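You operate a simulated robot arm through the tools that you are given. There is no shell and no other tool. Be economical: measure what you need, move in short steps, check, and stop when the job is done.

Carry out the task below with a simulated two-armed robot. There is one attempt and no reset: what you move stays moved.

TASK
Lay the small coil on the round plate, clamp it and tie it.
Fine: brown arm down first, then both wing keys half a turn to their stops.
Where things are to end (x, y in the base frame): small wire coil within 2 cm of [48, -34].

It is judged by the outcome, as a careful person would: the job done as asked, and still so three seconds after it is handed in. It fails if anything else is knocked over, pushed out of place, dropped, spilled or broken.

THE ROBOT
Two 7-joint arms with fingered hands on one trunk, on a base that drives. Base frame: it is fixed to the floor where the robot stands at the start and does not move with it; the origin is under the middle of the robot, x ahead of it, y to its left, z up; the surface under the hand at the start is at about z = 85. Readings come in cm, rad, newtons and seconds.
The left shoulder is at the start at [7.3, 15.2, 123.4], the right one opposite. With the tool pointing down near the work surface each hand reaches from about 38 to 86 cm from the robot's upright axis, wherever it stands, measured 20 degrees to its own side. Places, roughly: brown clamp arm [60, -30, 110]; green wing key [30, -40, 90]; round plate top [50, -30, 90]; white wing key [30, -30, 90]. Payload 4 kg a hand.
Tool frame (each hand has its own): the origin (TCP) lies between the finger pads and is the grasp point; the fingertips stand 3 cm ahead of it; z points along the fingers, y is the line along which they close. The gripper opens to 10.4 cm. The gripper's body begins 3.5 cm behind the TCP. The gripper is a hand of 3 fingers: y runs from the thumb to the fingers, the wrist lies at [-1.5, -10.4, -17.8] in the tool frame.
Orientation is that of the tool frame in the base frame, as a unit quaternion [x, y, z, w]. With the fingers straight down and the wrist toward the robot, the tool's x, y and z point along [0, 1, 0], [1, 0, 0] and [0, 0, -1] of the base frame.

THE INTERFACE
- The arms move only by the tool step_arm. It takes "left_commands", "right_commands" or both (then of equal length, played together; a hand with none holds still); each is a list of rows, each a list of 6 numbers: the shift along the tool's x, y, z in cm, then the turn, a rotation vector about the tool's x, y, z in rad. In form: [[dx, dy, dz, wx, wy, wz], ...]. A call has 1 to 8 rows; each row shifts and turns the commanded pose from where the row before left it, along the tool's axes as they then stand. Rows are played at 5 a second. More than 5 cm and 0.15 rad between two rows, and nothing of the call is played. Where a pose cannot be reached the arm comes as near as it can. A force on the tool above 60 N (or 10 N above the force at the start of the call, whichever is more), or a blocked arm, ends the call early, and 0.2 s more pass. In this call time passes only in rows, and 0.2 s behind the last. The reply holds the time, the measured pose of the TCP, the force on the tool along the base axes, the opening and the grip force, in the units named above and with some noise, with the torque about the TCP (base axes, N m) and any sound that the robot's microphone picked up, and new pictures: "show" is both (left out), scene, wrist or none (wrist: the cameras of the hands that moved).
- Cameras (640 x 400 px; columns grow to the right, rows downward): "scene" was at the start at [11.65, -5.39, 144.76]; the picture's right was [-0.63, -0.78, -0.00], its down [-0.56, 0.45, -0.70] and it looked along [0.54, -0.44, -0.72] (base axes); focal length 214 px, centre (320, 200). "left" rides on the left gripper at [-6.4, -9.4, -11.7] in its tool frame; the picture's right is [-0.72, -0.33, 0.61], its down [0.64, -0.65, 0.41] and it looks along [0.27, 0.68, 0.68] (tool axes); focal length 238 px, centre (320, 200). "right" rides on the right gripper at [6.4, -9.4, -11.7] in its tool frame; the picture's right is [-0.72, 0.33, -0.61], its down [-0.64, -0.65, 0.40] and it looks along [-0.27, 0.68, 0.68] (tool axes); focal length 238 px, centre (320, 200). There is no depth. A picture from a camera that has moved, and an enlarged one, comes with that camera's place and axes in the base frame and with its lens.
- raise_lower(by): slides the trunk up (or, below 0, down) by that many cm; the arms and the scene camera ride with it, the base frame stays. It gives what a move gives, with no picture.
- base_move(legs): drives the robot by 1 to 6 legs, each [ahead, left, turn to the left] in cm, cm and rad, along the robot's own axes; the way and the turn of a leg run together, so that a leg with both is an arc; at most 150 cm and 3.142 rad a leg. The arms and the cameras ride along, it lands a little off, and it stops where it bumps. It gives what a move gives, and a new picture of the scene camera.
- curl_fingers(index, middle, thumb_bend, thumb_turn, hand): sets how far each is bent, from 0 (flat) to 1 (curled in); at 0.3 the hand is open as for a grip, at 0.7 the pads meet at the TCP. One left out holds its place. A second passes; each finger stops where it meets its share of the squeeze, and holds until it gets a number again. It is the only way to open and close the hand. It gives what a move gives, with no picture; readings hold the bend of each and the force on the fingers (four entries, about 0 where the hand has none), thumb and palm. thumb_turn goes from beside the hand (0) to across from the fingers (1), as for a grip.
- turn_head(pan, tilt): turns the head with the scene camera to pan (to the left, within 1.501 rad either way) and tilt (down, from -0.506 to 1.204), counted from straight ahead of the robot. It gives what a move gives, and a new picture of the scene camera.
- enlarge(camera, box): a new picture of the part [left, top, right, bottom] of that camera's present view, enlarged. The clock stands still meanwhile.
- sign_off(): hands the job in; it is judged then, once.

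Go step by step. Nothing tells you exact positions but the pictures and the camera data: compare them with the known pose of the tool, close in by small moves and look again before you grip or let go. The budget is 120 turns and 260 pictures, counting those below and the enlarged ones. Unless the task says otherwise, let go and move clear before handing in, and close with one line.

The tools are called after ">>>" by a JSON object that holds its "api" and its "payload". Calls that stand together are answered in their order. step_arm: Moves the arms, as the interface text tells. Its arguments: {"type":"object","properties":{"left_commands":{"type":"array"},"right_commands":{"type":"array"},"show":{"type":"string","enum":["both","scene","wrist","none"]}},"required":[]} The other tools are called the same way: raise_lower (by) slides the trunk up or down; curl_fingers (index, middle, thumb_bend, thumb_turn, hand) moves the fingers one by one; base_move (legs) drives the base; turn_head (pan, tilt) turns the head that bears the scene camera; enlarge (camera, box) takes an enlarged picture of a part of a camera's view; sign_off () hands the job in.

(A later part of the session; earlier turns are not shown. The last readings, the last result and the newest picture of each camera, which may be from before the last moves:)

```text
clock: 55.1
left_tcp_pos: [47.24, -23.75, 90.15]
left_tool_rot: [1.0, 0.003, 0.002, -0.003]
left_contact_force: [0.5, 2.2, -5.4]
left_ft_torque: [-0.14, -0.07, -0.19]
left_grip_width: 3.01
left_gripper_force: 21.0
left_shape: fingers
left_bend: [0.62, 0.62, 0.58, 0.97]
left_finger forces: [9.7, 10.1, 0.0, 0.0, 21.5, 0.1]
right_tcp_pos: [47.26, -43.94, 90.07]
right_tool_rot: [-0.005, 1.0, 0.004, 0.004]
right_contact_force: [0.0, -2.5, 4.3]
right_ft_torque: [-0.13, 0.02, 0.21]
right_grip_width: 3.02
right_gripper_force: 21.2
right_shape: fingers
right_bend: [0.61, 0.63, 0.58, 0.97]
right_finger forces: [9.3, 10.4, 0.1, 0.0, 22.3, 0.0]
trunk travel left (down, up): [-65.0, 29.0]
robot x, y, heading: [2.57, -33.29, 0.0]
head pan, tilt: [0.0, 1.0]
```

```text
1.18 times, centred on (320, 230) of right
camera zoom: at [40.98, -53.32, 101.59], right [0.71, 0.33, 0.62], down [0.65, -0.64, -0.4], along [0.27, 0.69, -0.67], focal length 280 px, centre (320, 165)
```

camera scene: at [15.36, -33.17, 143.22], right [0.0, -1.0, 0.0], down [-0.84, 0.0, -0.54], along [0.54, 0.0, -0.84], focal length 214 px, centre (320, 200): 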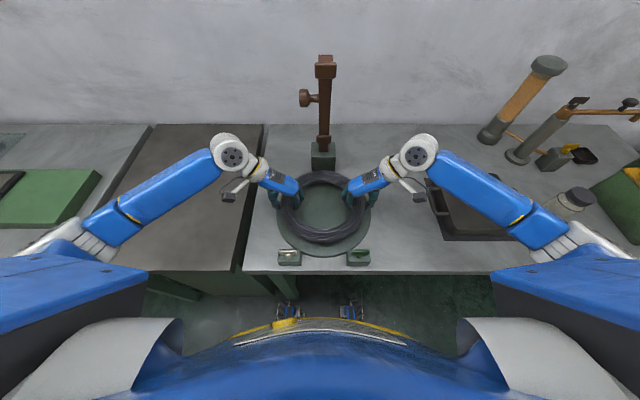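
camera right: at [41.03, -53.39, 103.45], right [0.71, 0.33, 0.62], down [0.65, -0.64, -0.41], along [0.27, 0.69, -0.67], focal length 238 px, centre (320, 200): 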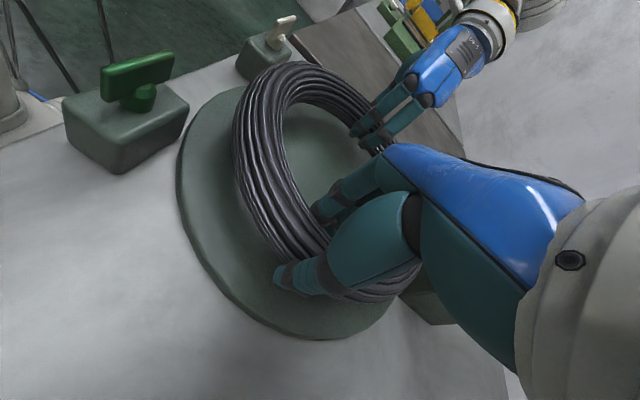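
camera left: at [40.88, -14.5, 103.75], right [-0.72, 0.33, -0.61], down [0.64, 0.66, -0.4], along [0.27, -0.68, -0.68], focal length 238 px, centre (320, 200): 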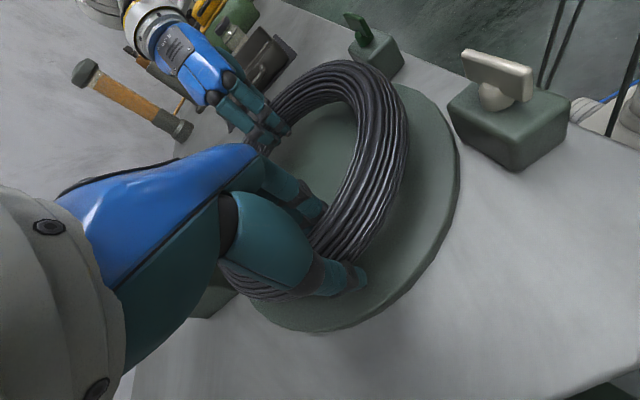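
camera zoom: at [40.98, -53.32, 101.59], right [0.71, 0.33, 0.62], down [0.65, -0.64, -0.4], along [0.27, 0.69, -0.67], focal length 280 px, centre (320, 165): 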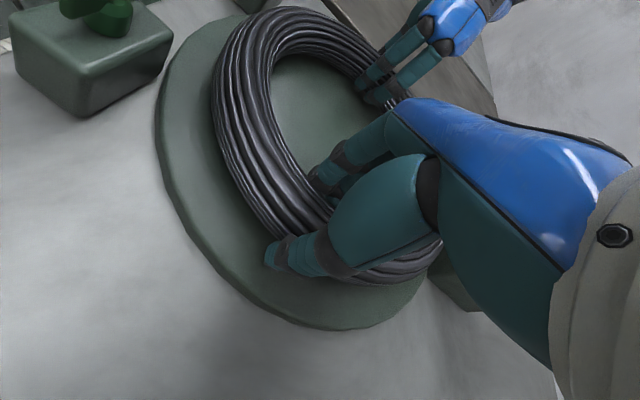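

The right side is touching the plate; I'll lower the left 0.2 cm and release both hands.

>>> {"api": "step_arm", "payload": {"left_commands": [[0, 0, 0.15, 0, 0, 0]], "show": "none"}}

>>> {"api": "curl_fingers", "payload": {"hand": "left", "index": 0.3, "middle": 0.3, "thumb_bend": 0.3}}

>>> {"api": "curl_fingers", "payload": {"hand": "right", "index": 0.3, "middle": 0.3, "thumb_bend": 0.3}}

>>> {"api": "step_arm", "payload": {"left_commands": [[0, 0, -1, 0, 0, 0], [0, 0, -2, 0, 0, 0], [0, 0, -4, 0, 0, 0], [0, 0, -4.5, 0, 0, 0], [0, 0, -4.5, 0, 0, 0], [0, 0, -4, 0, 0, 0]], "right_commands": [[0, 0, -1, 0, 0, 0], [0, 0, -2, 0, 0, 0], [0, 0, -4, 0, 0, 0], [0, 0, -4.5, 0, 0, 0], [0, 0, -4.5, 0, 0, 0], [0, 0, -4, 0, 0, 0]], "show": "both"}}

```text
clock: 55.5
left_tcp_pos: [47.31, -23.68, 89.93]
left_tool_rot: [1.0, 0.003, 0.002, -0.002]
left_contact_force: [1.2, 1.6, -4.3]
left_ft_torque: [-0.11, -0.02, -0.19]
left_grip_width: 3.01
left_gripper_force: 21.0
left_shape: fingers
left_bend: [0.62, 0.62, 0.58, 0.97]
left_finger forces: [9.8, 10.5, 0.0, 0.1, 21.8, 0.0]
right_tcp_pos: [47.29, -43.75, 89.9]
right_tool_rot: [-0.003, 1.0, 0.003, 0.003]
right_contact_force: [1.8, -2.4, 6.5]
right_ft_torque: [-0.08, -0.06, 0.18]
right_grip_width: 3.04
right_gripper_force: 21.1
right_shape: fingers
right_bend: [0.61, 0.63, 0.58, 0.97]
right_finger forces: [9.6, 10.6, 0.0, 0.1, 22.4, 0.1]
trunk travel left (down, up): [-65.0, 29.0]
robot x, y, heading: [2.88, -33.1, 0.005]
head pan, tilt: [0.0, 1.0]
```

```text
clock: 56.5
left_tcp_pos: [47.27, -23.83, 89.97]
left_tool_rot: [1.0, 0.003, 0.001, -0.003]
left_contact_force: [-0.4, 0.9, -1.0]
left_ft_torque: [-0.01, -0.01, 0.0]
left_grip_width: 10.27
left_gripper_force: 0.1
left_shape: fingers
left_bend: [0.3, 0.3, 0.3, 0.97]
left_finger forces: [0.0, 0.0, 0.1, 0.0, 0.1, 0.0]
right_tcp_pos: [47.41, -43.79, 90.02]
right_tool_rot: [-0.004, 1.0, 0.002, 0.003]
right_contact_force: [4.8, -0.4, 9.3]
right_ft_torque: [-0.06, -0.12, 0.13]
right_grip_width: 3.04
right_gripper_force: 22.3
right_shape: fingers
right_bend: [0.61, 0.63, 0.58, 0.97]
right_finger forces: [10.3, 11.4, 0.0, 0.0, 22.1, 0.0]
trunk travel left (down, up): [-65.0, 29.0]
robot x, y, heading: [2.67, -33.28, 0.002]
head pan, tilt: [0.0, 1.0]
```

```text
clock: 57.5
left_tcp_pos: [47.24, -23.83, 89.83]
left_tool_rot: [1.0, 0.003, 0.002, -0.003]
left_contact_force: [-0.4, -0.7, 0.5]
left_ft_torque: [-0.02, -0.01, -0.03]
left_grip_width: 10.27
left_gripper_force: 0.0
left_shape: fingers
left_bend: [0.3, 0.3, 0.3, 0.97]
left_finger forces: [0.0, 0.0, 0.0, 0.1, 0.1, 0.0]
right_tcp_pos: [47.42, -43.78, 90.04]
right_tool_rot: [-0.005, 1.0, 0.003, 0.002]
right_contact_force: [-0.6, -1.1, -0.2]
right_ft_torque: [-0.01, -0.02, -0.01]
right_grip_width: 10.27
right_gripper_force: 0.0
right_shape: fingers
right_bend: [0.3, 0.3, 0.3, 0.97]
right_finger forces: [0.0, 0.1, 0.0, 0.0, 0.0, 0.0]
trunk travel left (down, up): [-65.0, 29.0]
robot x, y, heading: [2.91, -33.28, -0.001]
head pan, tilt: [0.0, 1.0]
```

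```text
clock: 58.9
left_tcp_pos: [47.18, -23.76, 109.8]
left_tool_rot: [1.0, 0.004, 0.002, -0.004]
left_contact_force: [0.2, -0.2, -0.4]
left_ft_torque: [0.0, 0.03, 0.0]
left_grip_width: 10.28
left_gripper_force: 0.0
left_shape: fingers
left_bend: [0.3, 0.3, 0.3, 0.97]
left_finger forces: [0.0, 0.1, 0.0, 0.0, 0.1, 0.0]
right_tcp_pos: [47.46, -43.96, 109.98]
right_tool_rot: [-0.004, 1.0, 0.002, 0.002]
right_contact_force: [0.8, -0.4, 0.6]
right_ft_torque: [0.01, -0.02, 0.0]
right_grip_width: 10.3
right_gripper_force: 0.0
right_shape: fingers
right_bend: [0.3, 0.3, 0.3, 0.97]
right_finger forces: [0.1, 0.0, 0.0, 0.0, 0.1, 0.0]
trunk travel left (down, up): [-65.0, 29.0]
robot x, y, heading: [2.83, -33.36, 0.003]
head pan, tilt: [0.0, 1.0]
camera scene: at [15.19, -33.17, 143.23], right [0.0, -1.0, 0.0], down [-0.84, 0.0, -0.54], along [0.54, 0.0, -0.84], focal length 214 px, centre (320, 200)
camera right: at [41.05, -53.38, 121.64], right [0.71, 0.33, 0.62], down [0.65, -0.65, -0.41], along [0.27, 0.69, -0.67], focal length 238 px, centre (320, 200)
camera left: at [40.76, -14.41, 121.66], right [-0.72, 0.33, -0.61], down [0.64, 0.66, -0.4], along [0.27, -0.68, -0.68], focal length 238 px, centre (320, 200)
```

scene: 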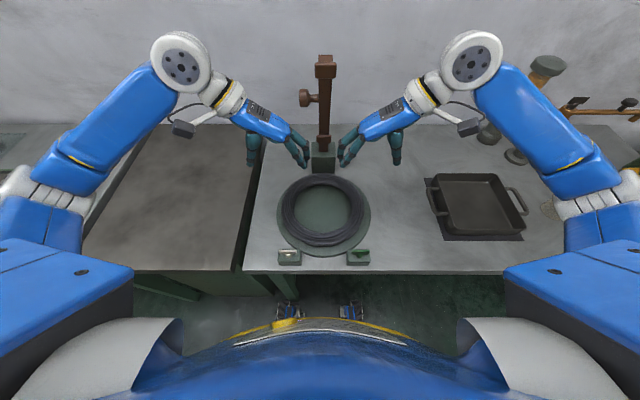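
right: 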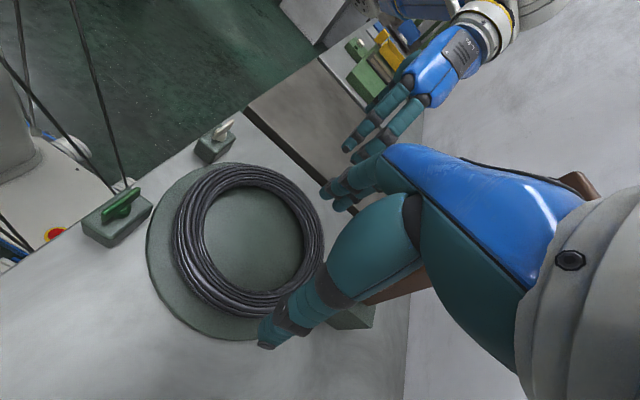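
left: 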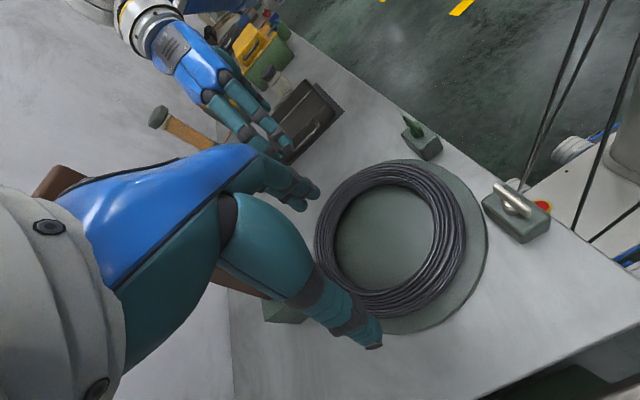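

The coil lies on the plate, centred near [47.6, -34]. Next is the brown clamp arm, so I'll zoom in on it and on the keys.

>>> {"api": "enlarge", "payload": {"camera": "scene", "box": [260, 40, 400, 180]}}

>>> {"api": "enlarge", "payload": {"camera": "scene", "box": [250, 160, 400, 280]}}

```text
2.86 times, centred on (330, 110) of scene
camera zoom: at [15.19, -33.17, 143.23], right [0.0, -1.0, 0.0], down [-0.84, 0.0, -0.54], along [0.54, 0.0, -0.84], focal length 613 px, centre (291, 457)
```

zoom: 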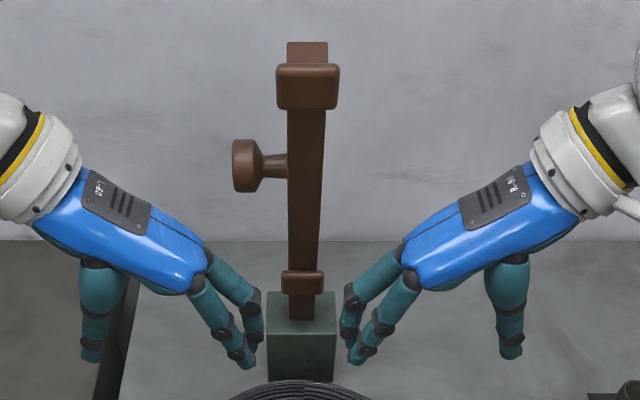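

```text
3.33 times, centred on (325, 220) of scene
camera zoom: at [15.19, -33.17, 143.23], right [0.0, -1.0, 0.0], down [-0.84, 0.0, -0.54], along [0.54, 0.0, -0.84], focal length 715 px, centre (303, 133)
```

zoom: 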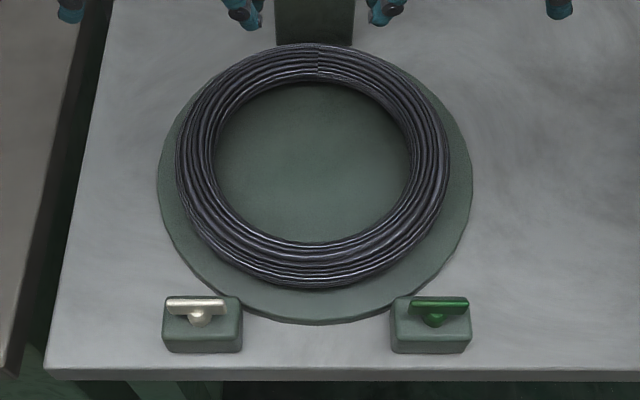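

The clamp arm stands at y≈-34 with a knob handle on its left side near [63, -29.4, 113]; the hinge is low and parallel to y. I'll turn the left hand to the standard orientation to take the knob from above, and move the right hand aside.

>>> {"api": "step_arm", "payload": {"left_commands": [[0, 0, -1, 0, 0, -0.15], [0, 0, -1, 0, 0, -0.15], [0, 0, -1, 0, 0, -0.15], [0, 0, -1, 0, 0, -0.15], [0, 0, -1, 0, 0, -0.15], [0, 0, -1, 0, 0, -0.15], [0, 0, -1, 0, 0, -0.15], [0, 0, -1, 0, 0, -0.15]], "right_commands": [[0, -4, 0, 0, 0, 0], [0, -4, 0, 0, 0, 0], [0, 0, 0, 0, 0, 0], [0, 0, 0, 0, 0, 0], [0, 0, 0, 0, 0, 0], [0, 0, 0, 0, 0, 0], [0, 0, 0, 0, 0, 0], [0, 0, 0, 0, 0, 0]], "show": "none"}}

>>> {"api": "step_arm", "payload": {"left_commands": [[0, 0, -1, 0, 0, -0.15], [0, 0, -1, 0, 0, -0.15], [0, 0, -1, 0, 0, -0.071], [-2, 2, 0, 0, 0, 0], [-2, 3, 0, 0, 0, 0]], "show": "both"}}

```text
clock: 60.7
left_tcp_pos: [47.3, -24.03, 117.86]
left_tool_rot: [0.824, 0.567, 0.004, -0.002]
left_contact_force: [0.2, 0.3, 0.2]
left_ft_torque: [-0.01, -0.01, 0.02]
left_grip_width: 10.26
left_gripper_force: 0.1
left_shape: fingers
left_bend: [0.3, 0.3, 0.3, 0.97]
left_finger forces: [0.1, 0.0, 0.1, 0.1, 0.1, 0.0]
right_tcp_pos: [47.25, -52.18, 109.96]
right_tool_rot: [-0.004, 1.0, 0.004, 0.002]
right_contact_force: [0.4, -1.0, -0.1]
right_ft_torque: [0.01, -0.01, -0.02]
right_grip_width: 10.28
right_gripper_force: 0.0
right_shape: fingers
right_bend: [0.3, 0.3, 0.3, 0.97]
right_finger forces: [0.0, 0.0, 0.0, 0.0, 0.0, 0.0]
trunk travel left (down, up): [-65.0, 29.0]
robot x, y, heading: [2.85, -33.39, 0.003]
head pan, tilt: [0.0, 1.0]
```

```text
clock: 61.9
left_tcp_pos: [52.29, -28.05, 120.74]
left_tool_rot: [0.705, 0.709, 0.003, -0.002]
left_contact_force: [0.4, -1.1, -0.9]
left_ft_torque: [0.0, 0.03, -0.03]
left_grip_width: 10.26
left_gripper_force: 0.0
left_shape: fingers
left_bend: [0.3, 0.3, 0.3, 0.97]
left_finger forces: [0.0, 0.0, 0.0, 0.1, 0.1, 0.0]
right_tcp_pos: [47.38, -52.25, 109.91]
right_tool_rot: [-0.005, 1.0, 0.005, 0.001]
right_contact_force: [0.1, 0.6, -1.4]
right_ft_torque: [0.0, 0.0, 0.03]
right_grip_width: 10.29
right_gripper_force: 0.2
right_shape: fingers
right_bend: [0.3, 0.3, 0.3, 0.97]
right_finger forces: [0.0, 0.0, 0.0, 0.0, 0.0, 0.1]
trunk travel left (down, up): [-65.0, 29.0]
robot x, y, heading: [2.77, -33.26, 0.004]
head pan, tilt: [0.0, 1.0]
camera scene: at [15.42, -33.45, 143.22], right [0.0, -1.0, 0.0], down [-0.84, 0.0, -0.54], along [0.54, 0.0, -0.84], focal length 214 px, centre (320, 200)
camera left: at [42.91, -34.61, 132.53], right [-0.32, -0.72, -0.62], down [-0.66, 0.64, -0.4], along [0.68, 0.28, -0.68], focal length 238 px, centre (320, 200)
```

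scene: 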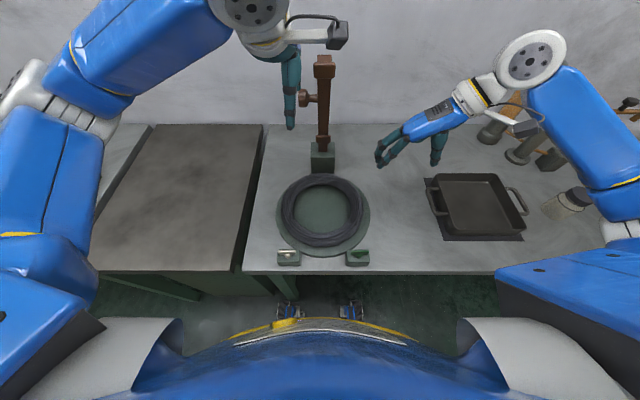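
left: 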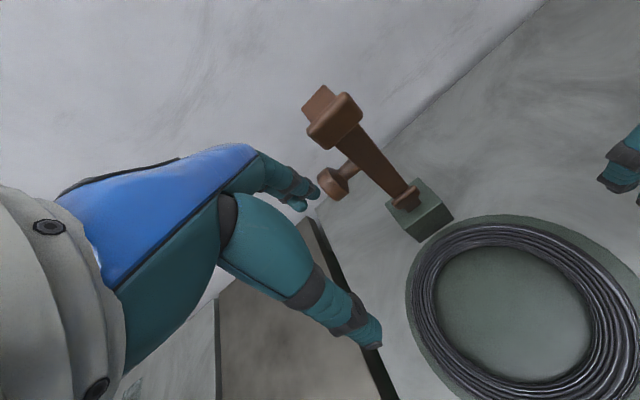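

The knob sits too close to the clamp arm for the hand body, so I'll take the arm's top end from above instead, with the thumb in front and fingers behind. I'll raise, move over it and look.

>>> {"api": "step_arm", "payload": {"left_commands": [[0, 0, -4.5, 0, 0, 0], [0, 0, -4.5, 0, 0, 0], [-3, 3.4, 0, 0, 0, 0], [-3.1, 3.4, 0, 0, 0, 0], [0, 3.4, 0, 0, 0, 0]], "show": "both"}}

```text
clock: 63.1
left_tcp_pos: [62.39, -34.38, 129.91]
left_tool_rot: [0.707, 0.708, 0.004, -0.001]
left_contact_force: [0.0, -0.5, 0.6]
left_ft_torque: [-0.01, -0.01, -0.01]
left_grip_width: 10.29
left_gripper_force: 0.1
left_shape: fingers
left_bend: [0.3, 0.3, 0.3, 0.97]
left_finger forces: [0.1, 0.0, 0.1, 0.0, 0.0, 0.1]
right_tcp_pos: [47.3, -52.27, 110.04]
right_tool_rot: [-0.004, 1.0, 0.003, 0.003]
right_contact_force: [-0.9, 0.8, -0.1]
right_ft_torque: [-0.03, 0.02, 0.03]
right_grip_width: 10.29
right_gripper_force: 0.0
right_shape: fingers
right_bend: [0.3, 0.3, 0.3, 0.97]
right_finger forces: [0.1, 0.0, 0.1, 0.1, 0.0, 0.0]
trunk travel left (down, up): [-65.0, 29.0]
robot x, y, heading: [2.77, -33.11, 0.003]
head pan, tilt: [0.0, 1.0]
camera scene: at [15.27, -33.51, 143.24], right [0.0, -1.0, 0.0], down [-0.84, 0.0, -0.54], along [0.54, 0.0, -0.84], focal length 214 px, centre (320, 200)
camera left: at [52.84, -40.85, 141.66], right [-0.32, -0.72, -0.62], down [-0.65, 0.64, -0.4], along [0.69, 0.28, -0.67], focal length 238 px, centre (320, 200)
```

scene: 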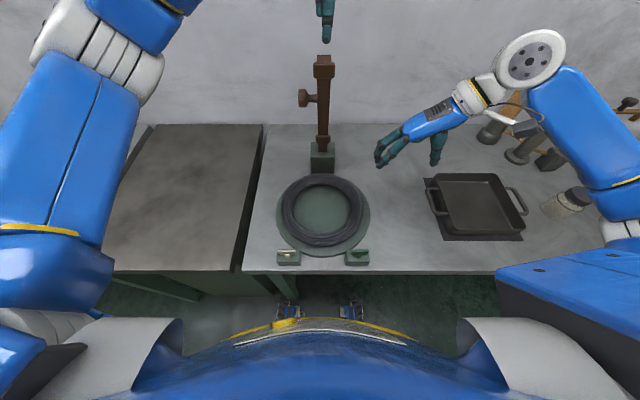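
left: 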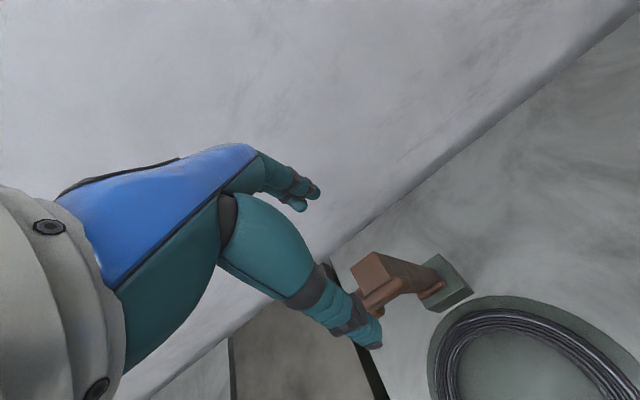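

The arm's top is right below the open hand, at about [62.5, -34.2, 121.5]. I'll lower around it.

>>> {"api": "step_arm", "payload": {"left_commands": [[0, 0.3, 2.5, 0, 0, 0], [0, 0, 2.5, 0, 0, 0], [0, 0, 2, 0, 0, 0], [0, 0, 2, 0, 0, 0]], "show": "both"}}

>>> {"api": "enlarge", "payload": {"camera": "scene", "box": [260, 0, 400, 120]}}

```text
clock: 64.1
left_tcp_pos: [62.62, -33.98, 120.78]
left_tool_rot: [0.705, 0.709, 0.003, -0.001]
left_contact_force: [-1.5, -0.2, 0.2]
left_ft_torque: [0.0, -0.04, -0.04]
left_grip_width: 10.27
left_gripper_force: 0.2
left_shape: fingers
left_bend: [0.3, 0.3, 0.3, 0.97]
left_finger forces: [0.1, 0.0, 0.0, 0.0, 0.2, 0.0]
right_tcp_pos: [47.41, -52.1, 109.8]
right_tool_rot: [-0.005, 1.0, 0.003, 0.001]
right_contact_force: [-0.4, 0.6, 0.1]
right_ft_torque: [-0.03, 0.01, 0.0]
right_grip_width: 10.28
right_gripper_force: 0.0
right_shape: fingers
right_bend: [0.3, 0.3, 0.3, 0.97]
right_finger forces: [0.1, 0.0, 0.0, 0.0, 0.0, 0.1]
trunk travel left (down, up): [-65.0, 29.0]
robot x, y, heading: [3.01, -32.8, 0.006]
head pan, tilt: [0.0, 1.0]
camera scene: at [15.3, -33.29, 143.24], right [0.0, -1.0, 0.0], down [-0.84, 0.0, -0.54], along [0.54, 0.0, -0.84], focal length 214 px, centre (320, 200)
camera left: at [53.27, -40.57, 132.61], right [-0.32, -0.72, -0.62], down [-0.65, 0.64, -0.4], along [0.68, 0.28, -0.68], focal length 238 px, centre (320, 200)
```

scene: 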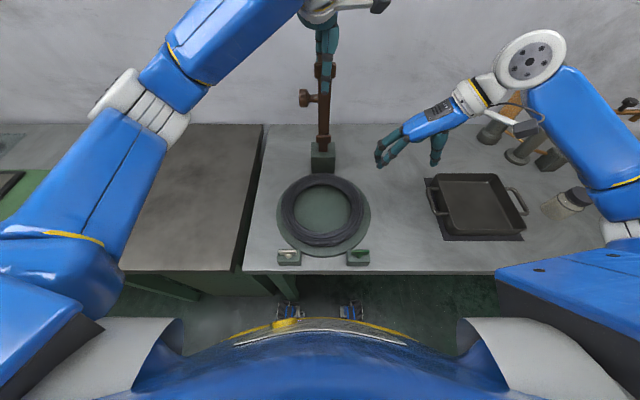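
left: 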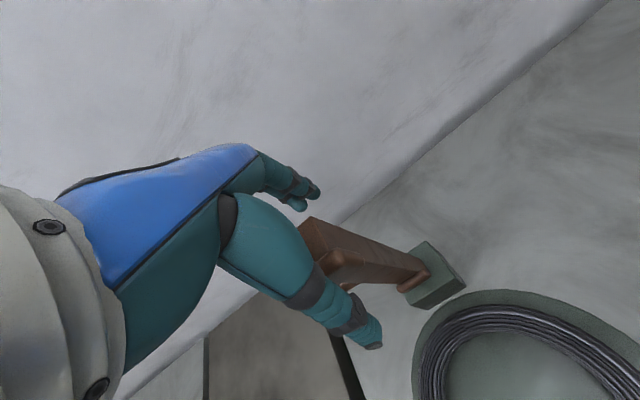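

```text
3.33 times, centred on (330, 60) of scene
camera zoom: at [15.3, -33.29, 143.24], right [0.0, -1.0, 0.0], down [-0.84, 0.0, -0.54], along [0.54, 0.0, -0.84], focal length 715 px, centre (287, 667)
```

zoom: 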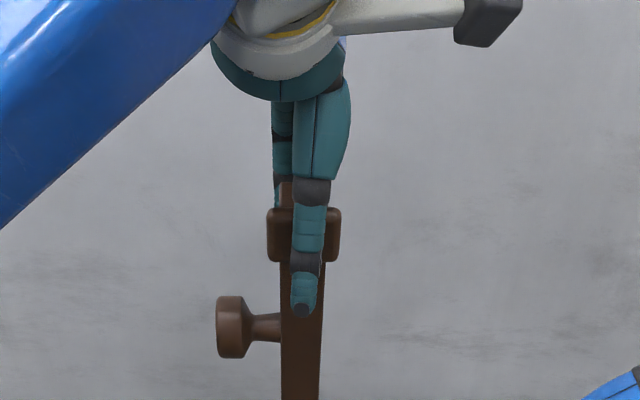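

Thumb in front, fingers behind, well aligned. I'll close to a loose cage and pull the arm a few centimetres toward the robot to feel how it moves.

>>> {"api": "curl_fingers", "payload": {"hand": "left", "index": 0.5, "middle": 0.5, "thumb_bend": 0.45}}

>>> {"api": "step_arm", "payload": {"left_commands": [[0, -1, 0, 0, 0, 0], [0, -1, 0, 0, 0, 0], [0, -1, 0.1, 0, 0, 0], [0, -1, 0.2, 0, 0, 0], [0, -1, 0.2, 0, 0, 0]], "show": "both"}}

```text
clock: 65.1
left_tcp_pos: [62.44, -34.19, 121.03]
left_tool_rot: [0.706, 0.708, 0.003, -0.001]
left_contact_force: [-8.8, 1.3, -2.8]
left_ft_torque: [0.01, -0.27, -0.06]
left_grip_width: 6.46
left_gripper_force: 4.5
left_shape: fingers
left_bend: [0.5, 0.5, 0.42, 0.98]
left_finger forces: [0.1, 0.0, 0.0, 0.1, 8.3, 0.1]
right_tcp_pos: [47.2, -52.2, 110.06]
right_tool_rot: [-0.004, 1.0, 0.004, 0.003]
right_contact_force: [0.4, -0.2, 0.4]
right_ft_torque: [0.01, -0.01, 0.02]
right_grip_width: 10.28
right_gripper_force: 0.0
right_shape: fingers
right_bend: [0.3, 0.3, 0.3, 0.97]
right_finger forces: [0.1, 0.0, 0.0, 0.0, 0.0, 0.1]
trunk travel left (down, up): [-65.0, 29.0]
robot x, y, heading: [2.88, -32.89, 0.0]
head pan, tilt: [0.0, 1.0]
```

```text
clock: 66.3
left_tcp_pos: [57.68, -34.12, 120.43]
left_tool_rot: [0.705, 0.709, 0.002, -0.001]
left_contact_force: [2.6, 0.3, -0.2]
left_ft_torque: [0.01, -0.04, -0.01]
left_grip_width: 6.03
left_gripper_force: 0.5
left_shape: fingers
left_bend: [0.49, 0.49, 0.45, 0.98]
left_finger forces: [0.8, 0.8, 0.1, 0.0, 0.1, 0.1]
right_tcp_pos: [47.24, -52.12, 109.97]
right_tool_rot: [-0.005, 1.0, 0.003, 0.002]
right_contact_force: [0.3, -0.1, -0.7]
right_ft_torque: [-0.01, -0.01, 0.01]
right_grip_width: 10.32
right_gripper_force: 0.1
right_shape: fingers
right_bend: [0.3, 0.3, 0.3, 0.97]
right_finger forces: [0.0, 0.0, 0.0, 0.1, 0.0, 0.1]
trunk travel left (down, up): [-65.0, 29.0]
robot x, y, heading: [2.47, -33.37, 0.002]
head pan, tilt: [0.0, 1.0]
camera scene: at [15.21, -33.33, 143.24], right [0.0, -1.0, 0.0], down [-0.84, 0.0, -0.54], along [0.54, 0.0, -0.84], focal length 214 px, centre (320, 200)
camera left: at [48.25, -40.58, 132.15], right [-0.32, -0.72, -0.62], down [-0.65, 0.64, -0.4], along [0.68, 0.28, -0.67], focal length 238 px, centre (320, 200)
```

scene: 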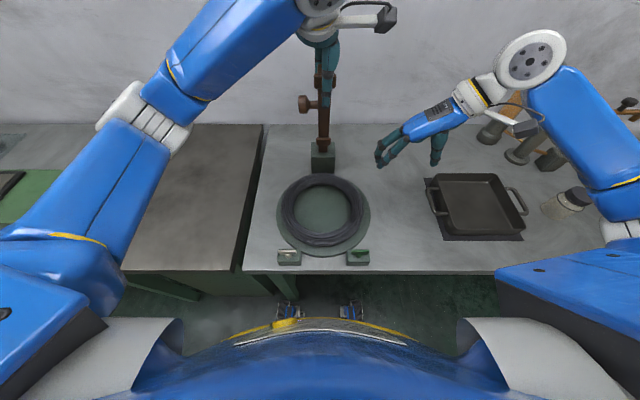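
left: 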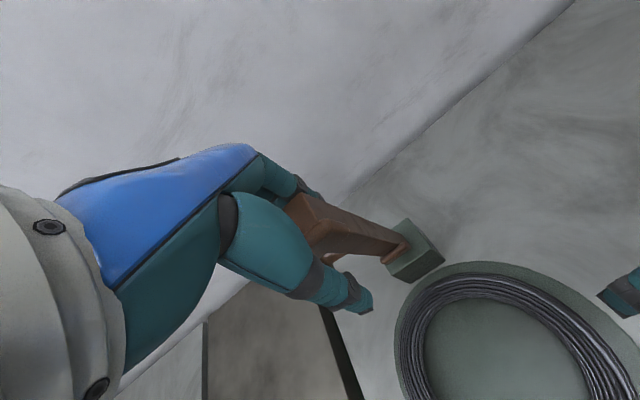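

The arm swings easily with light friction. I'll follow its arc slowly, tilting the hand a bit with it.

>>> {"api": "step_arm", "payload": {"left_commands": [[0, -1.65, 0.55, -0.04, 0, 0], [0, -1.65, 0.5, -0.04, 0, 0], [0, -1.6, 0.57, -0.04, 0, 0], [0, -1.6, 0.57, -0.04, 0, 0], [0, -1.62, 0.6, -0.04, 0, 0], [0, -1.62, 0.6, -0.04, 0, 0]], "show": "both"}}

```text
clock: 67.7
left_tcp_pos: [48.37, -34.2, 116.01]
left_tool_rot: [0.7, 0.704, 0.088, 0.083]
left_contact_force: [0.3, -0.4, -0.2]
left_ft_torque: [0.01, -0.01, -0.02]
left_grip_width: 5.97
left_gripper_force: 0.4
left_shape: fingers
left_bend: [0.5, 0.5, 0.45, 0.98]
left_finger forces: [0.2, 0.2, 0.0, 0.1, 0.0, 0.0]
right_tcp_pos: [47.24, -52.22, 109.88]
right_tool_rot: [-0.005, 1.0, 0.003, 0.002]
right_contact_force: [0.7, 0.2, 0.0]
right_ft_torque: [0.02, 0.0, 0.0]
right_grip_width: 10.29
right_gripper_force: 0.0
right_shape: fingers
right_bend: [0.3, 0.3, 0.3, 0.97]
right_finger forces: [0.1, 0.1, 0.1, 0.1, 0.0, 0.1]
trunk travel left (down, up): [-65.0, 29.0]
robot x, y, heading: [2.71, -32.84, 0.004]
head pan, tilt: [0.0, 1.0]
camera scene: at [15.17, -33.34, 143.24], right [0.0, -1.0, 0.0], down [-0.84, 0.0, -0.54], along [0.54, 0.0, -0.84], focal length 214 px, centre (320, 200)
camera left: at [36.46, -40.62, 125.18], right [-0.17, -0.72, -0.68], down [-0.54, 0.64, -0.55], along [0.83, 0.28, -0.49], focal length 238 px, centre (320, 200)
```

scene: 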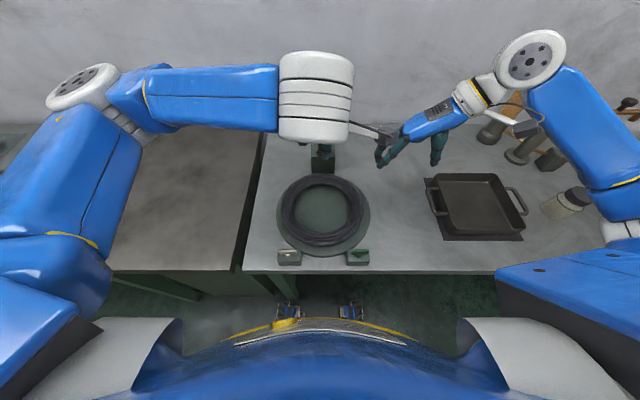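
left: 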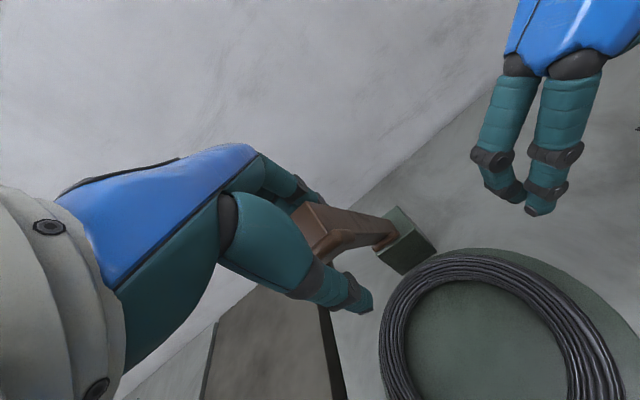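

>>> {"api": "step_arm", "payload": {"left_commands": [[0, -1.56, 0.7, 0, 0, 0], [0, -1.56, 0.7, 0, 0, 0], [0, -1.5, 0.9, 0, 0, 0], [0, -1.5, 0.9, 0, 0, 0]], "show": "both"}}

```text
clock: 68.7
left_tcp_pos: [43.03, -34.19, 111.19]
left_tool_rot: [0.7, 0.703, 0.088, 0.083]
left_contact_force: [1.1, 0.0, -0.2]
left_ft_torque: [0.01, -0.04, -0.02]
left_grip_width: 5.92
left_gripper_force: 0.1
left_shape: fingers
left_bend: [0.5, 0.5, 0.45, 0.98]
left_finger forces: [0.2, 0.0, 0.1, 0.0, 0.0, 0.0]
right_tcp_pos: [47.28, -52.31, 109.99]
right_tool_rot: [-0.005, 1.0, 0.003, 0.004]
right_contact_force: [-0.2, 0.4, 0.0]
right_ft_torque: [0.01, -0.01, -0.03]
right_grip_width: 10.3
right_gripper_force: 0.0
right_shape: fingers
right_bend: [0.3, 0.3, 0.3, 0.97]
right_finger forces: [0.1, 0.0, 0.1, 0.0, 0.0, 0.0]
trunk travel left (down, up): [-65.0, 29.0]
robot x, y, heading: [2.72, -33.18, 0.003]
head pan, tilt: [0.0, 1.0]
camera scene: at [15.18, -33.36, 143.24], right [0.0, -1.0, 0.0], down [-0.84, 0.0, -0.54], along [0.54, 0.0, -0.84], focal length 214 px, centre (320, 200)
camera left: at [31.2, -40.68, 120.46], right [-0.17, -0.72, -0.68], down [-0.54, 0.64, -0.55], along [0.83, 0.28, -0.49], focal length 238 px, centre (320, 200)
```

scene: 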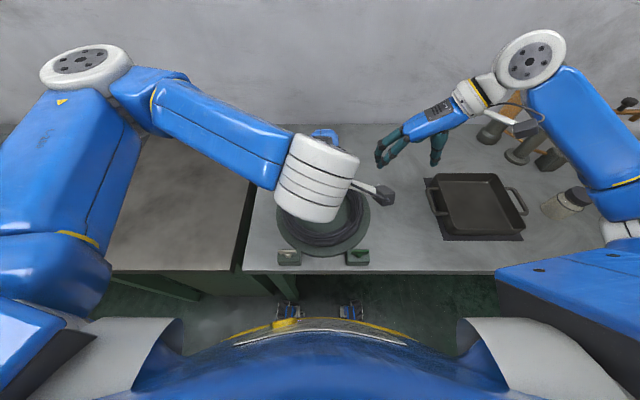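
left: 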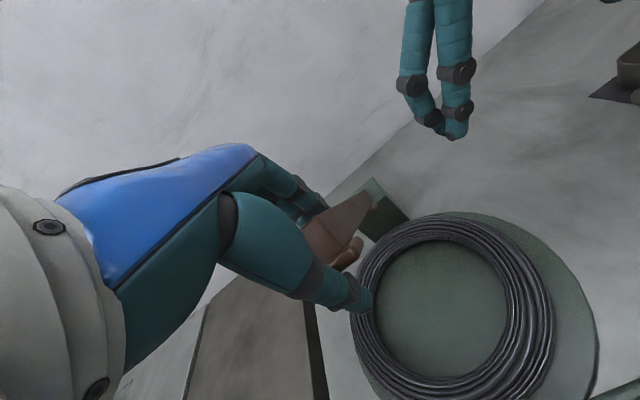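

The arm stays where it is left, held by friction at about 45–50°. I'll slide the left hand off sideways to the right, with the right hand moved further away, so I can push from above.

>>> {"api": "curl_fingers", "payload": {"hand": "left", "index": 0.3, "middle": 0.3, "thumb_bend": 0.3}}

>>> {"api": "step_arm", "payload": {"left_commands": [[0, 0, 0, 0, 0, 0], [0, 0, 0, 0, 0, 0], [-3, 0, 0, 0, 0, 0], [-3, 0, 0, 0, 0, 0], [-3, 0, 0, 0, 0, 0]], "right_commands": [[0, -4, 0, 0, 0, 0], [0, -4, 0, 0, 0, 0], [0, 0, 0, 0, 0, 0], [0, 0, 0, 0, 0, 0], [0, 0, 0, 0, 0, 0]], "show": "both"}}

```text
clock: 69.7
left_tcp_pos: [43.13, -34.24, 111.2]
left_tool_rot: [0.701, 0.703, 0.088, 0.083]
left_contact_force: [1.1, -0.4, -1.2]
left_ft_torque: [-0.04, -0.02, -0.02]
left_grip_width: 10.28
left_gripper_force: 0.0
left_shape: fingers
left_bend: [0.3, 0.3, 0.3, 0.98]
left_finger forces: [0.0, 0.0, 0.0, 0.0, 0.0, 0.0]
right_tcp_pos: [47.25, -52.11, 109.93]
right_tool_rot: [-0.003, 1.0, 0.004, 0.002]
right_contact_force: [0.0, 0.9, 0.9]
right_ft_torque: [-0.01, 0.0, 0.02]
right_grip_width: 10.3
right_gripper_force: 0.0
right_shape: fingers
right_bend: [0.3, 0.3, 0.3, 0.97]
right_finger forces: [0.1, 0.1, 0.1, 0.0, 0.0, 0.0]
trunk travel left (down, up): [-65.0, 29.0]
robot x, y, heading: [2.9, -33.36, 0.002]
head pan, tilt: [0.0, 1.0]
```

```text
clock: 70.9
left_tcp_pos: [43.27, -43.51, 111.46]
left_tool_rot: [0.701, 0.703, 0.088, 0.083]
left_contact_force: [-0.6, -0.8, -0.6]
left_ft_torque: [0.0, -0.03, 0.0]
left_grip_width: 10.28
left_gripper_force: 0.1
left_shape: fingers
left_bend: [0.3, 0.3, 0.3, 0.98]
left_finger forces: [0.0, 0.0, 0.1, 0.1, 0.0, 0.0]
right_tcp_pos: [47.16, -60.26, 109.85]
right_tool_rot: [-0.004, 1.0, 0.005, 0.002]
right_contact_force: [0.5, 0.5, 0.3]
right_ft_torque: [0.0, -0.02, 0.01]
right_grip_width: 10.31
right_gripper_force: 0.0
right_shape: fingers
right_bend: [0.3, 0.3, 0.3, 0.97]
right_finger forces: [0.1, 0.0, 0.0, 0.1, 0.1, 0.0]
trunk travel left (down, up): [-65.0, 29.0]
robot x, y, heading: [2.65, -33.14, 0.002]
head pan, tilt: [0.0, 1.0]
camera scene: at [15.14, -33.66, 143.25], right [0.0, -1.0, 0.0], down [-0.84, 0.0, -0.54], along [0.54, 0.0, -0.84], focal length 214 px, centre (320, 200)
camera right: at [40.86, -69.77, 121.4], right [0.71, 0.33, 0.62], down [0.65, -0.64, -0.41], along [0.27, 0.69, -0.67], focal length 238 px, centre (320, 200)
camera left: at [31.4, -49.89, 120.63], right [-0.17, -0.71, -0.68], down [-0.54, 0.64, -0.54], along [0.83, 0.28, -0.49], focal length 238 px, centre (320, 200)
```

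scene: 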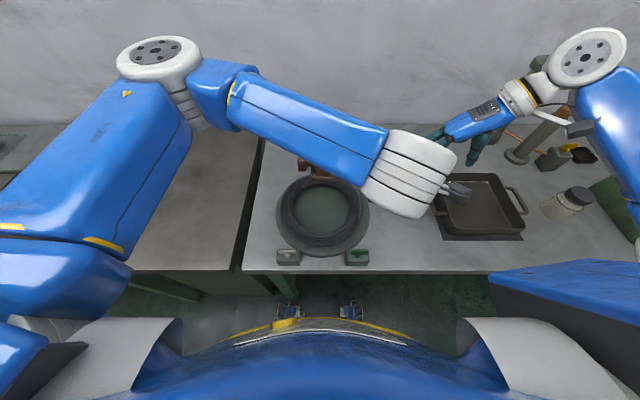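
right: 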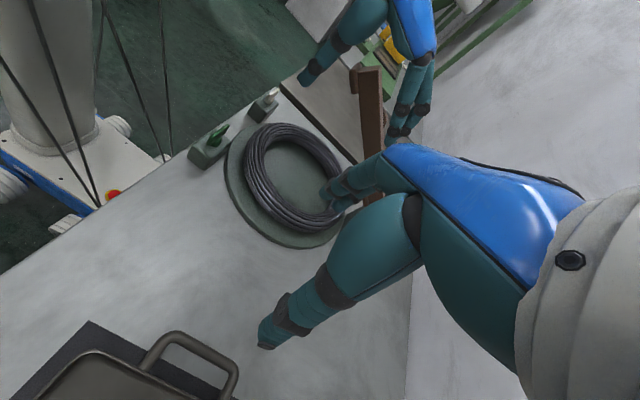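
left: 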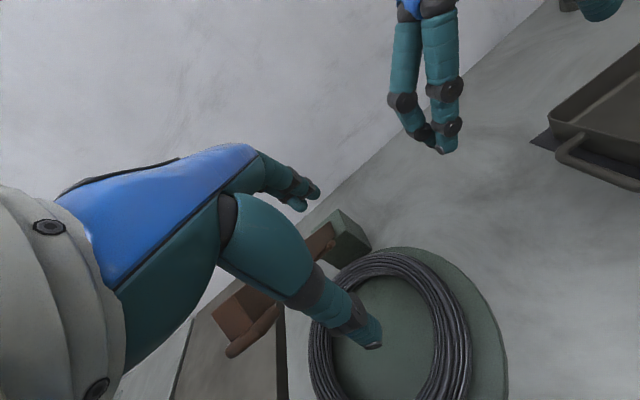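

The arm tip is at about [42.5, -34, 111]. I'll lift the left hand over it and back to the left side, then push the arm down with the closed right hand.

>>> {"api": "step_arm", "payload": {"left_commands": [[0, 0.95, -3.8, 0, 0, 0], [0, 0.95, -3.8, 0, 0, 0], [0, 0.95, -3.8, 0, 0, 0], [4.5, 0, 0, 0, 0, 0], [4.5, 0, 0, 0, 0, 0], [4.5, 0, 0, 0, 0, 0], [4.5, 0, 0, 0, 0, 0], [4.5, 0, 0, 0, 0, 0]], "show": "none"}}

>>> {"api": "curl_fingers", "payload": {"hand": "right", "index": 0.75, "middle": 0.75, "thumb_bend": 0.75}}

>>> {"api": "step_arm", "payload": {"right_commands": [[0, 0, -4.5, 0, 0, 0], [0, 0, -4.5, 0, 0, 0], [0, 4, -2, 0, 0, 0], [0, 4, 0, 0, 0, 0], [0, 4, 0, 0, 0, 0], [0, 4, 0, 0, 0, 0], [0, 4, 0, 0, 0, 0], [0, 4, 0, 0, 0, 0]], "left_commands": [[4.5, 0, 0, 0, 0, 0], [4.5, 0, 0, 0, 0, 0], [0, 0, 0, 0, 0, 0], [0, 0, 0, 0, 0, 0], [0, 0, 0, 0, 0, 0], [0, 0, 0, 0, 0, 0], [0, 0, 0, 0, 0, 0], [0, 0, 0, 0, 0, 0]], "show": "both"}}

```text
clock: 72.7
left_tcp_pos: [45.11, -21.47, 124.88]
left_tool_rot: [0.7, 0.704, 0.087, 0.084]
left_contact_force: [0.2, 0.3, -0.4]
left_ft_torque: [0.0, -0.01, 0.01]
left_grip_width: 10.3
left_gripper_force: 0.0
left_shape: fingers
left_bend: [0.3, 0.3, 0.3, 0.98]
left_finger forces: [0.0, 0.2, 0.0, 0.1, 0.0, 0.1]
left hand out of reach, approached as far as the arm can: row 7, 8
right_tcp_pos: [47.26, -59.96, 109.88]
right_tool_rot: [-0.004, 1.0, 0.003, 0.002]
right_contact_force: [-0.6, -0.1, 0.5]
right_ft_torque: [0.0, 0.03, 0.0]
right_grip_width: 10.3
right_gripper_force: 0.0
right_shape: fingers
right_bend: [0.3, 0.3, 0.3, 0.97]
right_finger forces: [0.1, 0.0, 0.0, 0.1, 0.0, 0.0]
trunk travel left (down, up): [-65.0, 29.0]
robot x, y, heading: [2.84, -33.46, 0.002]
head pan, tilt: [0.0, 1.0]
```

```text
clock: 73.7
left_tcp_pos: [45.0, -21.79, 124.96]
left_tool_rot: [0.7, 0.704, 0.088, 0.084]
left_contact_force: [0.6, -0.3, 0.0]
left_ft_torque: [-0.01, 0.0, -0.03]
left_grip_width: 10.28
left_gripper_force: 0.2
left_shape: fingers
left_bend: [0.3, 0.3, 0.3, 0.98]
left_finger forces: [0.0, 0.1, 0.0, 0.1, 0.0, 0.1]
right_tcp_pos: [47.32, -60.12, 109.72]
right_tool_rot: [-0.004, 1.0, 0.004, 0.003]
right_contact_force: [-1.0, -0.2, 0.6]
right_ft_torque: [0.02, 0.0, 0.05]
right_grip_width: 0.0
right_gripper_force: 0.0
right_shape: fingers
right_bend: [0.74, 0.75, 0.72, 0.97]
right_finger forces: [0.0, 0.0, 0.0, 0.0, 0.0, 0.1]
trunk travel left (down, up): [-65.0, 29.0]
robot x, y, heading: [2.63, -33.44, 0.004]
head pan, tilt: [0.0, 1.0]
```

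```text
clock: 75.5
left_tcp_pos: [45.91, -10.99, 125.55]
left_tool_rot: [0.7, 0.704, 0.087, 0.084]
left_contact_force: [0.3, 0.6, 0.4]
left_ft_torque: [-0.01, -0.02, 0.05]
left_grip_width: 10.29
left_gripper_force: 0.0
left_shape: fingers
left_bend: [0.3, 0.3, 0.3, 0.97]
left_finger forces: [0.0, 0.0, 0.0, 0.1, 0.0, 0.0]
left hand out of reach, approached as far as the arm can: row 1
right_tcp_pos: [47.24, -35.95, 120.89]
right_tool_rot: [-0.004, 1.0, 0.003, 0.0]
right_contact_force: [0.4, 0.5, -0.5]
right_ft_torque: [-0.01, -0.03, -0.05]
right_grip_width: 0.0
right_gripper_force: 0.0
right_shape: fingers
right_bend: [0.74, 0.75, 0.72, 0.97]
right_finger forces: [0.0, 0.0, 0.0, 0.0, 0.1, 0.0]
trunk travel left (down, up): [-65.0, 29.0]
robot x, y, heading: [2.69, -33.25, 0.007]
head pan, tilt: [0.0, 1.0]
camera scene: at [15.27, -32.91, 143.23], right [0.0, -1.0, 0.0], down [-0.84, 0.0, -0.54], along [0.54, 0.0, -0.84], focal length 214 px, centre (320, 200)
camera right: at [40.8, -45.45, 132.51], right [0.71, 0.33, 0.62], down [0.65, -0.65, -0.4], along [0.27, 0.69, -0.67], focal length 238 px, centre (320, 200)
camera left: at [33.87, -17.45, 134.78], right [-0.17, -0.72, -0.68], down [-0.54, 0.64, -0.55], along [0.83, 0.27, -0.49], focal length 238 px, centre (320, 200)
```

scene: 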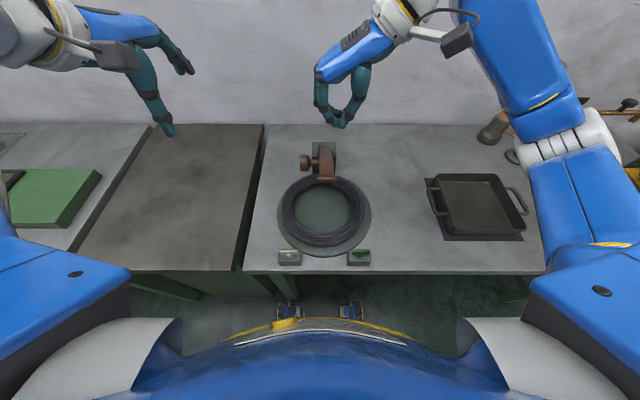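
right: 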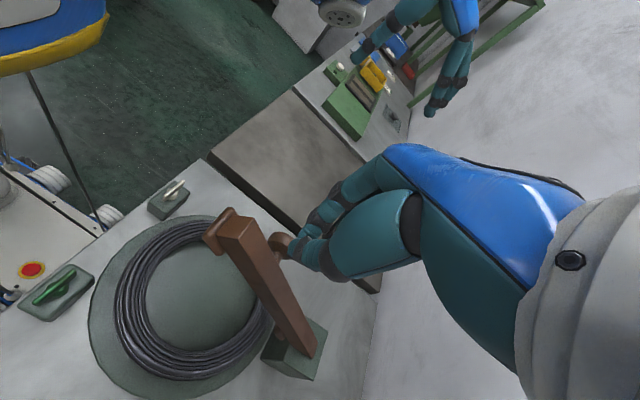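
left: 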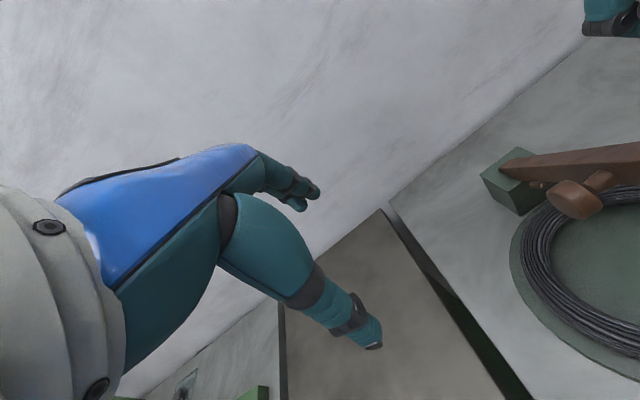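

The arm is at about 50° and the closed right hand is just above it. I'll push it down slowly.

>>> {"api": "step_arm", "payload": {"right_commands": [[1, 1.3, 3, 0, 0, 0], [0, 0, 3, 0, 0, 0], [0, 0, 2, 0, 0, 0], [0, 0, 1.5, 0, 0, 0], [0, 0, 1.5, 0, 0, 0], [0, 0, 1.5, 0, 0, 0]], "show": "both"}}

```text
clock: 76.9
left_tcp_pos: [45.74, -11.11, 125.7]
left_tool_rot: [0.701, 0.703, 0.088, 0.083]
left_contact_force: [0.4, -0.1, 0.4]
left_ft_torque: [-0.01, -0.02, 0.01]
left_grip_width: 10.3
left_gripper_force: 0.0
left_shape: fingers
left_bend: [0.3, 0.3, 0.3, 0.97]
left_finger forces: [0.0, 0.0, 0.1, 0.0, 0.1, 0.0]
right_tcp_pos: [46.12, -34.61, 108.56]
right_tool_rot: [-0.004, 1.0, 0.002, 0.002]
right_contact_force: [-1.6, -0.3, 0.3]
right_ft_torque: [-0.05, -0.02, -0.01]
right_grip_width: 0.0
right_gripper_force: 0.1
right_shape: fingers
right_bend: [0.74, 0.75, 0.72, 0.97]
right_finger forces: [0.0, 0.0, 0.0, 0.0, 0.1, 0.0]
trunk travel left (down, up): [-65.0, 29.0]
robot x, y, heading: [2.71, -33.19, 0.004]
head pan, tilt: [0.0, 1.0]
camera scene: at [15.2, -33.1, 143.24], right [0.0, -1.0, 0.0], down [-0.84, 0.0, -0.54], along [0.54, 0.0, -0.84], focal length 214 px, centre (320, 200)
camera right: at [39.71, -44.13, 120.08], right [0.71, 0.33, 0.62], down [0.65, -0.64, -0.4], along [0.27, 0.69, -0.67], focal length 238 px, centre (320, 200)
```

scene: 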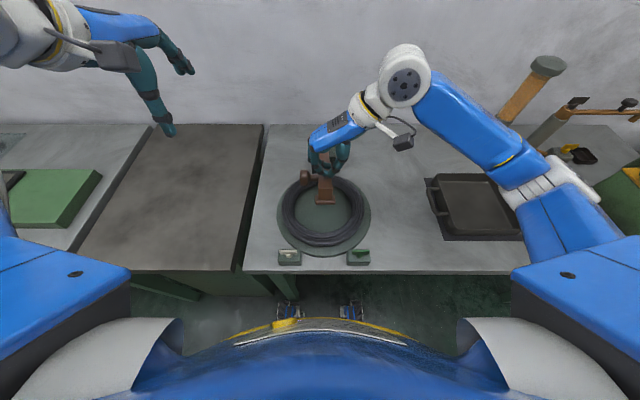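
right: 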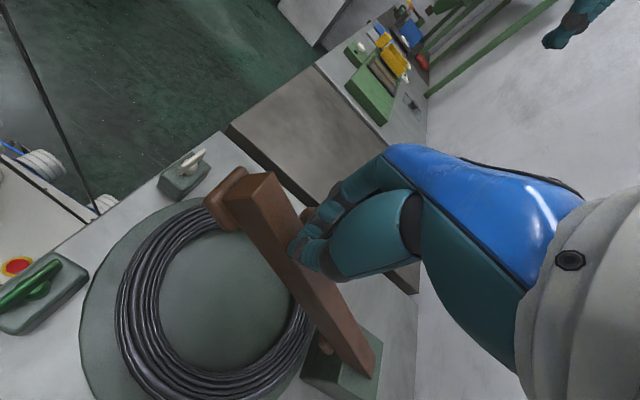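

>>> {"api": "step_arm", "payload": {"right_commands": [[0, 0, 1.5, 0, 0, 0], [0, 0, 1.5, 0, 0, 0], [0, 0, 1.5, 0, 0, 0], [0, 0, 1.5, 0, 0, 0]], "show": "both"}}

```text
clock: 77.9
left_tcp_pos: [45.73, -11.15, 125.63]
left_tool_rot: [0.701, 0.703, 0.088, 0.084]
left_contact_force: [0.6, 0.4, -0.4]
left_ft_torque: [0.0, 0.0, -0.04]
left_grip_width: 10.28
left_gripper_force: 0.0
left_shape: fingers
left_bend: [0.3, 0.3, 0.3, 0.97]
left_finger forces: [0.0, 0.0, 0.0, 0.0, 0.0, 0.1]
right_tcp_pos: [46.1, -34.55, 102.52]
right_tool_rot: [-0.005, 1.0, 0.003, 0.003]
right_contact_force: [0.3, -0.1, 0.5]
right_ft_torque: [-0.02, 0.0, 0.0]
right_grip_width: 0.0
right_gripper_force: 0.1
right_shape: fingers
right_bend: [0.74, 0.75, 0.72, 0.97]
right_finger forces: [0.0, 0.0, 0.1, 0.0, 0.1, 0.0]
trunk travel left (down, up): [-65.0, 29.0]
robot x, y, heading: [2.64, -32.94, -0.001]
head pan, tilt: [0.0, 1.0]
camera scene: at [15.19, -33.09, 143.24], right [0.0, -1.0, 0.0], down [-0.84, 0.0, -0.54], along [0.54, 0.0, -0.84], focal length 214 px, centre (320, 200)
camera right: at [39.78, -44.07, 114.11], right [0.71, 0.33, 0.62], down [0.65, -0.65, -0.4], along [0.27, 0.69, -0.67], focal length 238 px, centre (320, 200)
```

scene: 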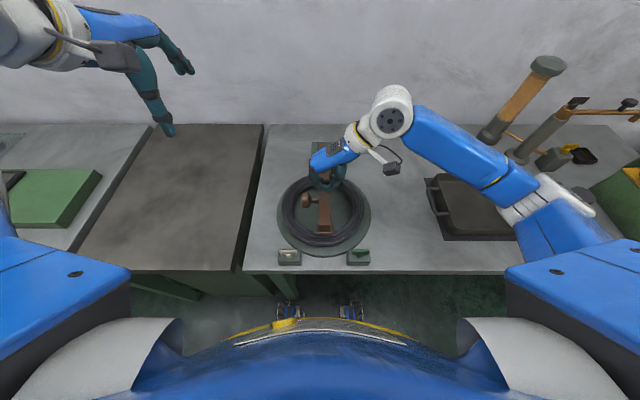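
right: 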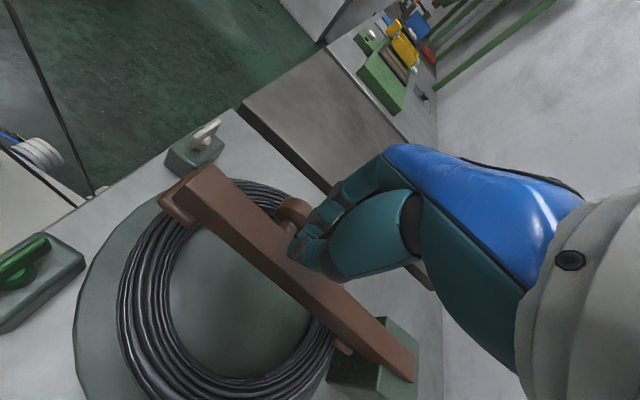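

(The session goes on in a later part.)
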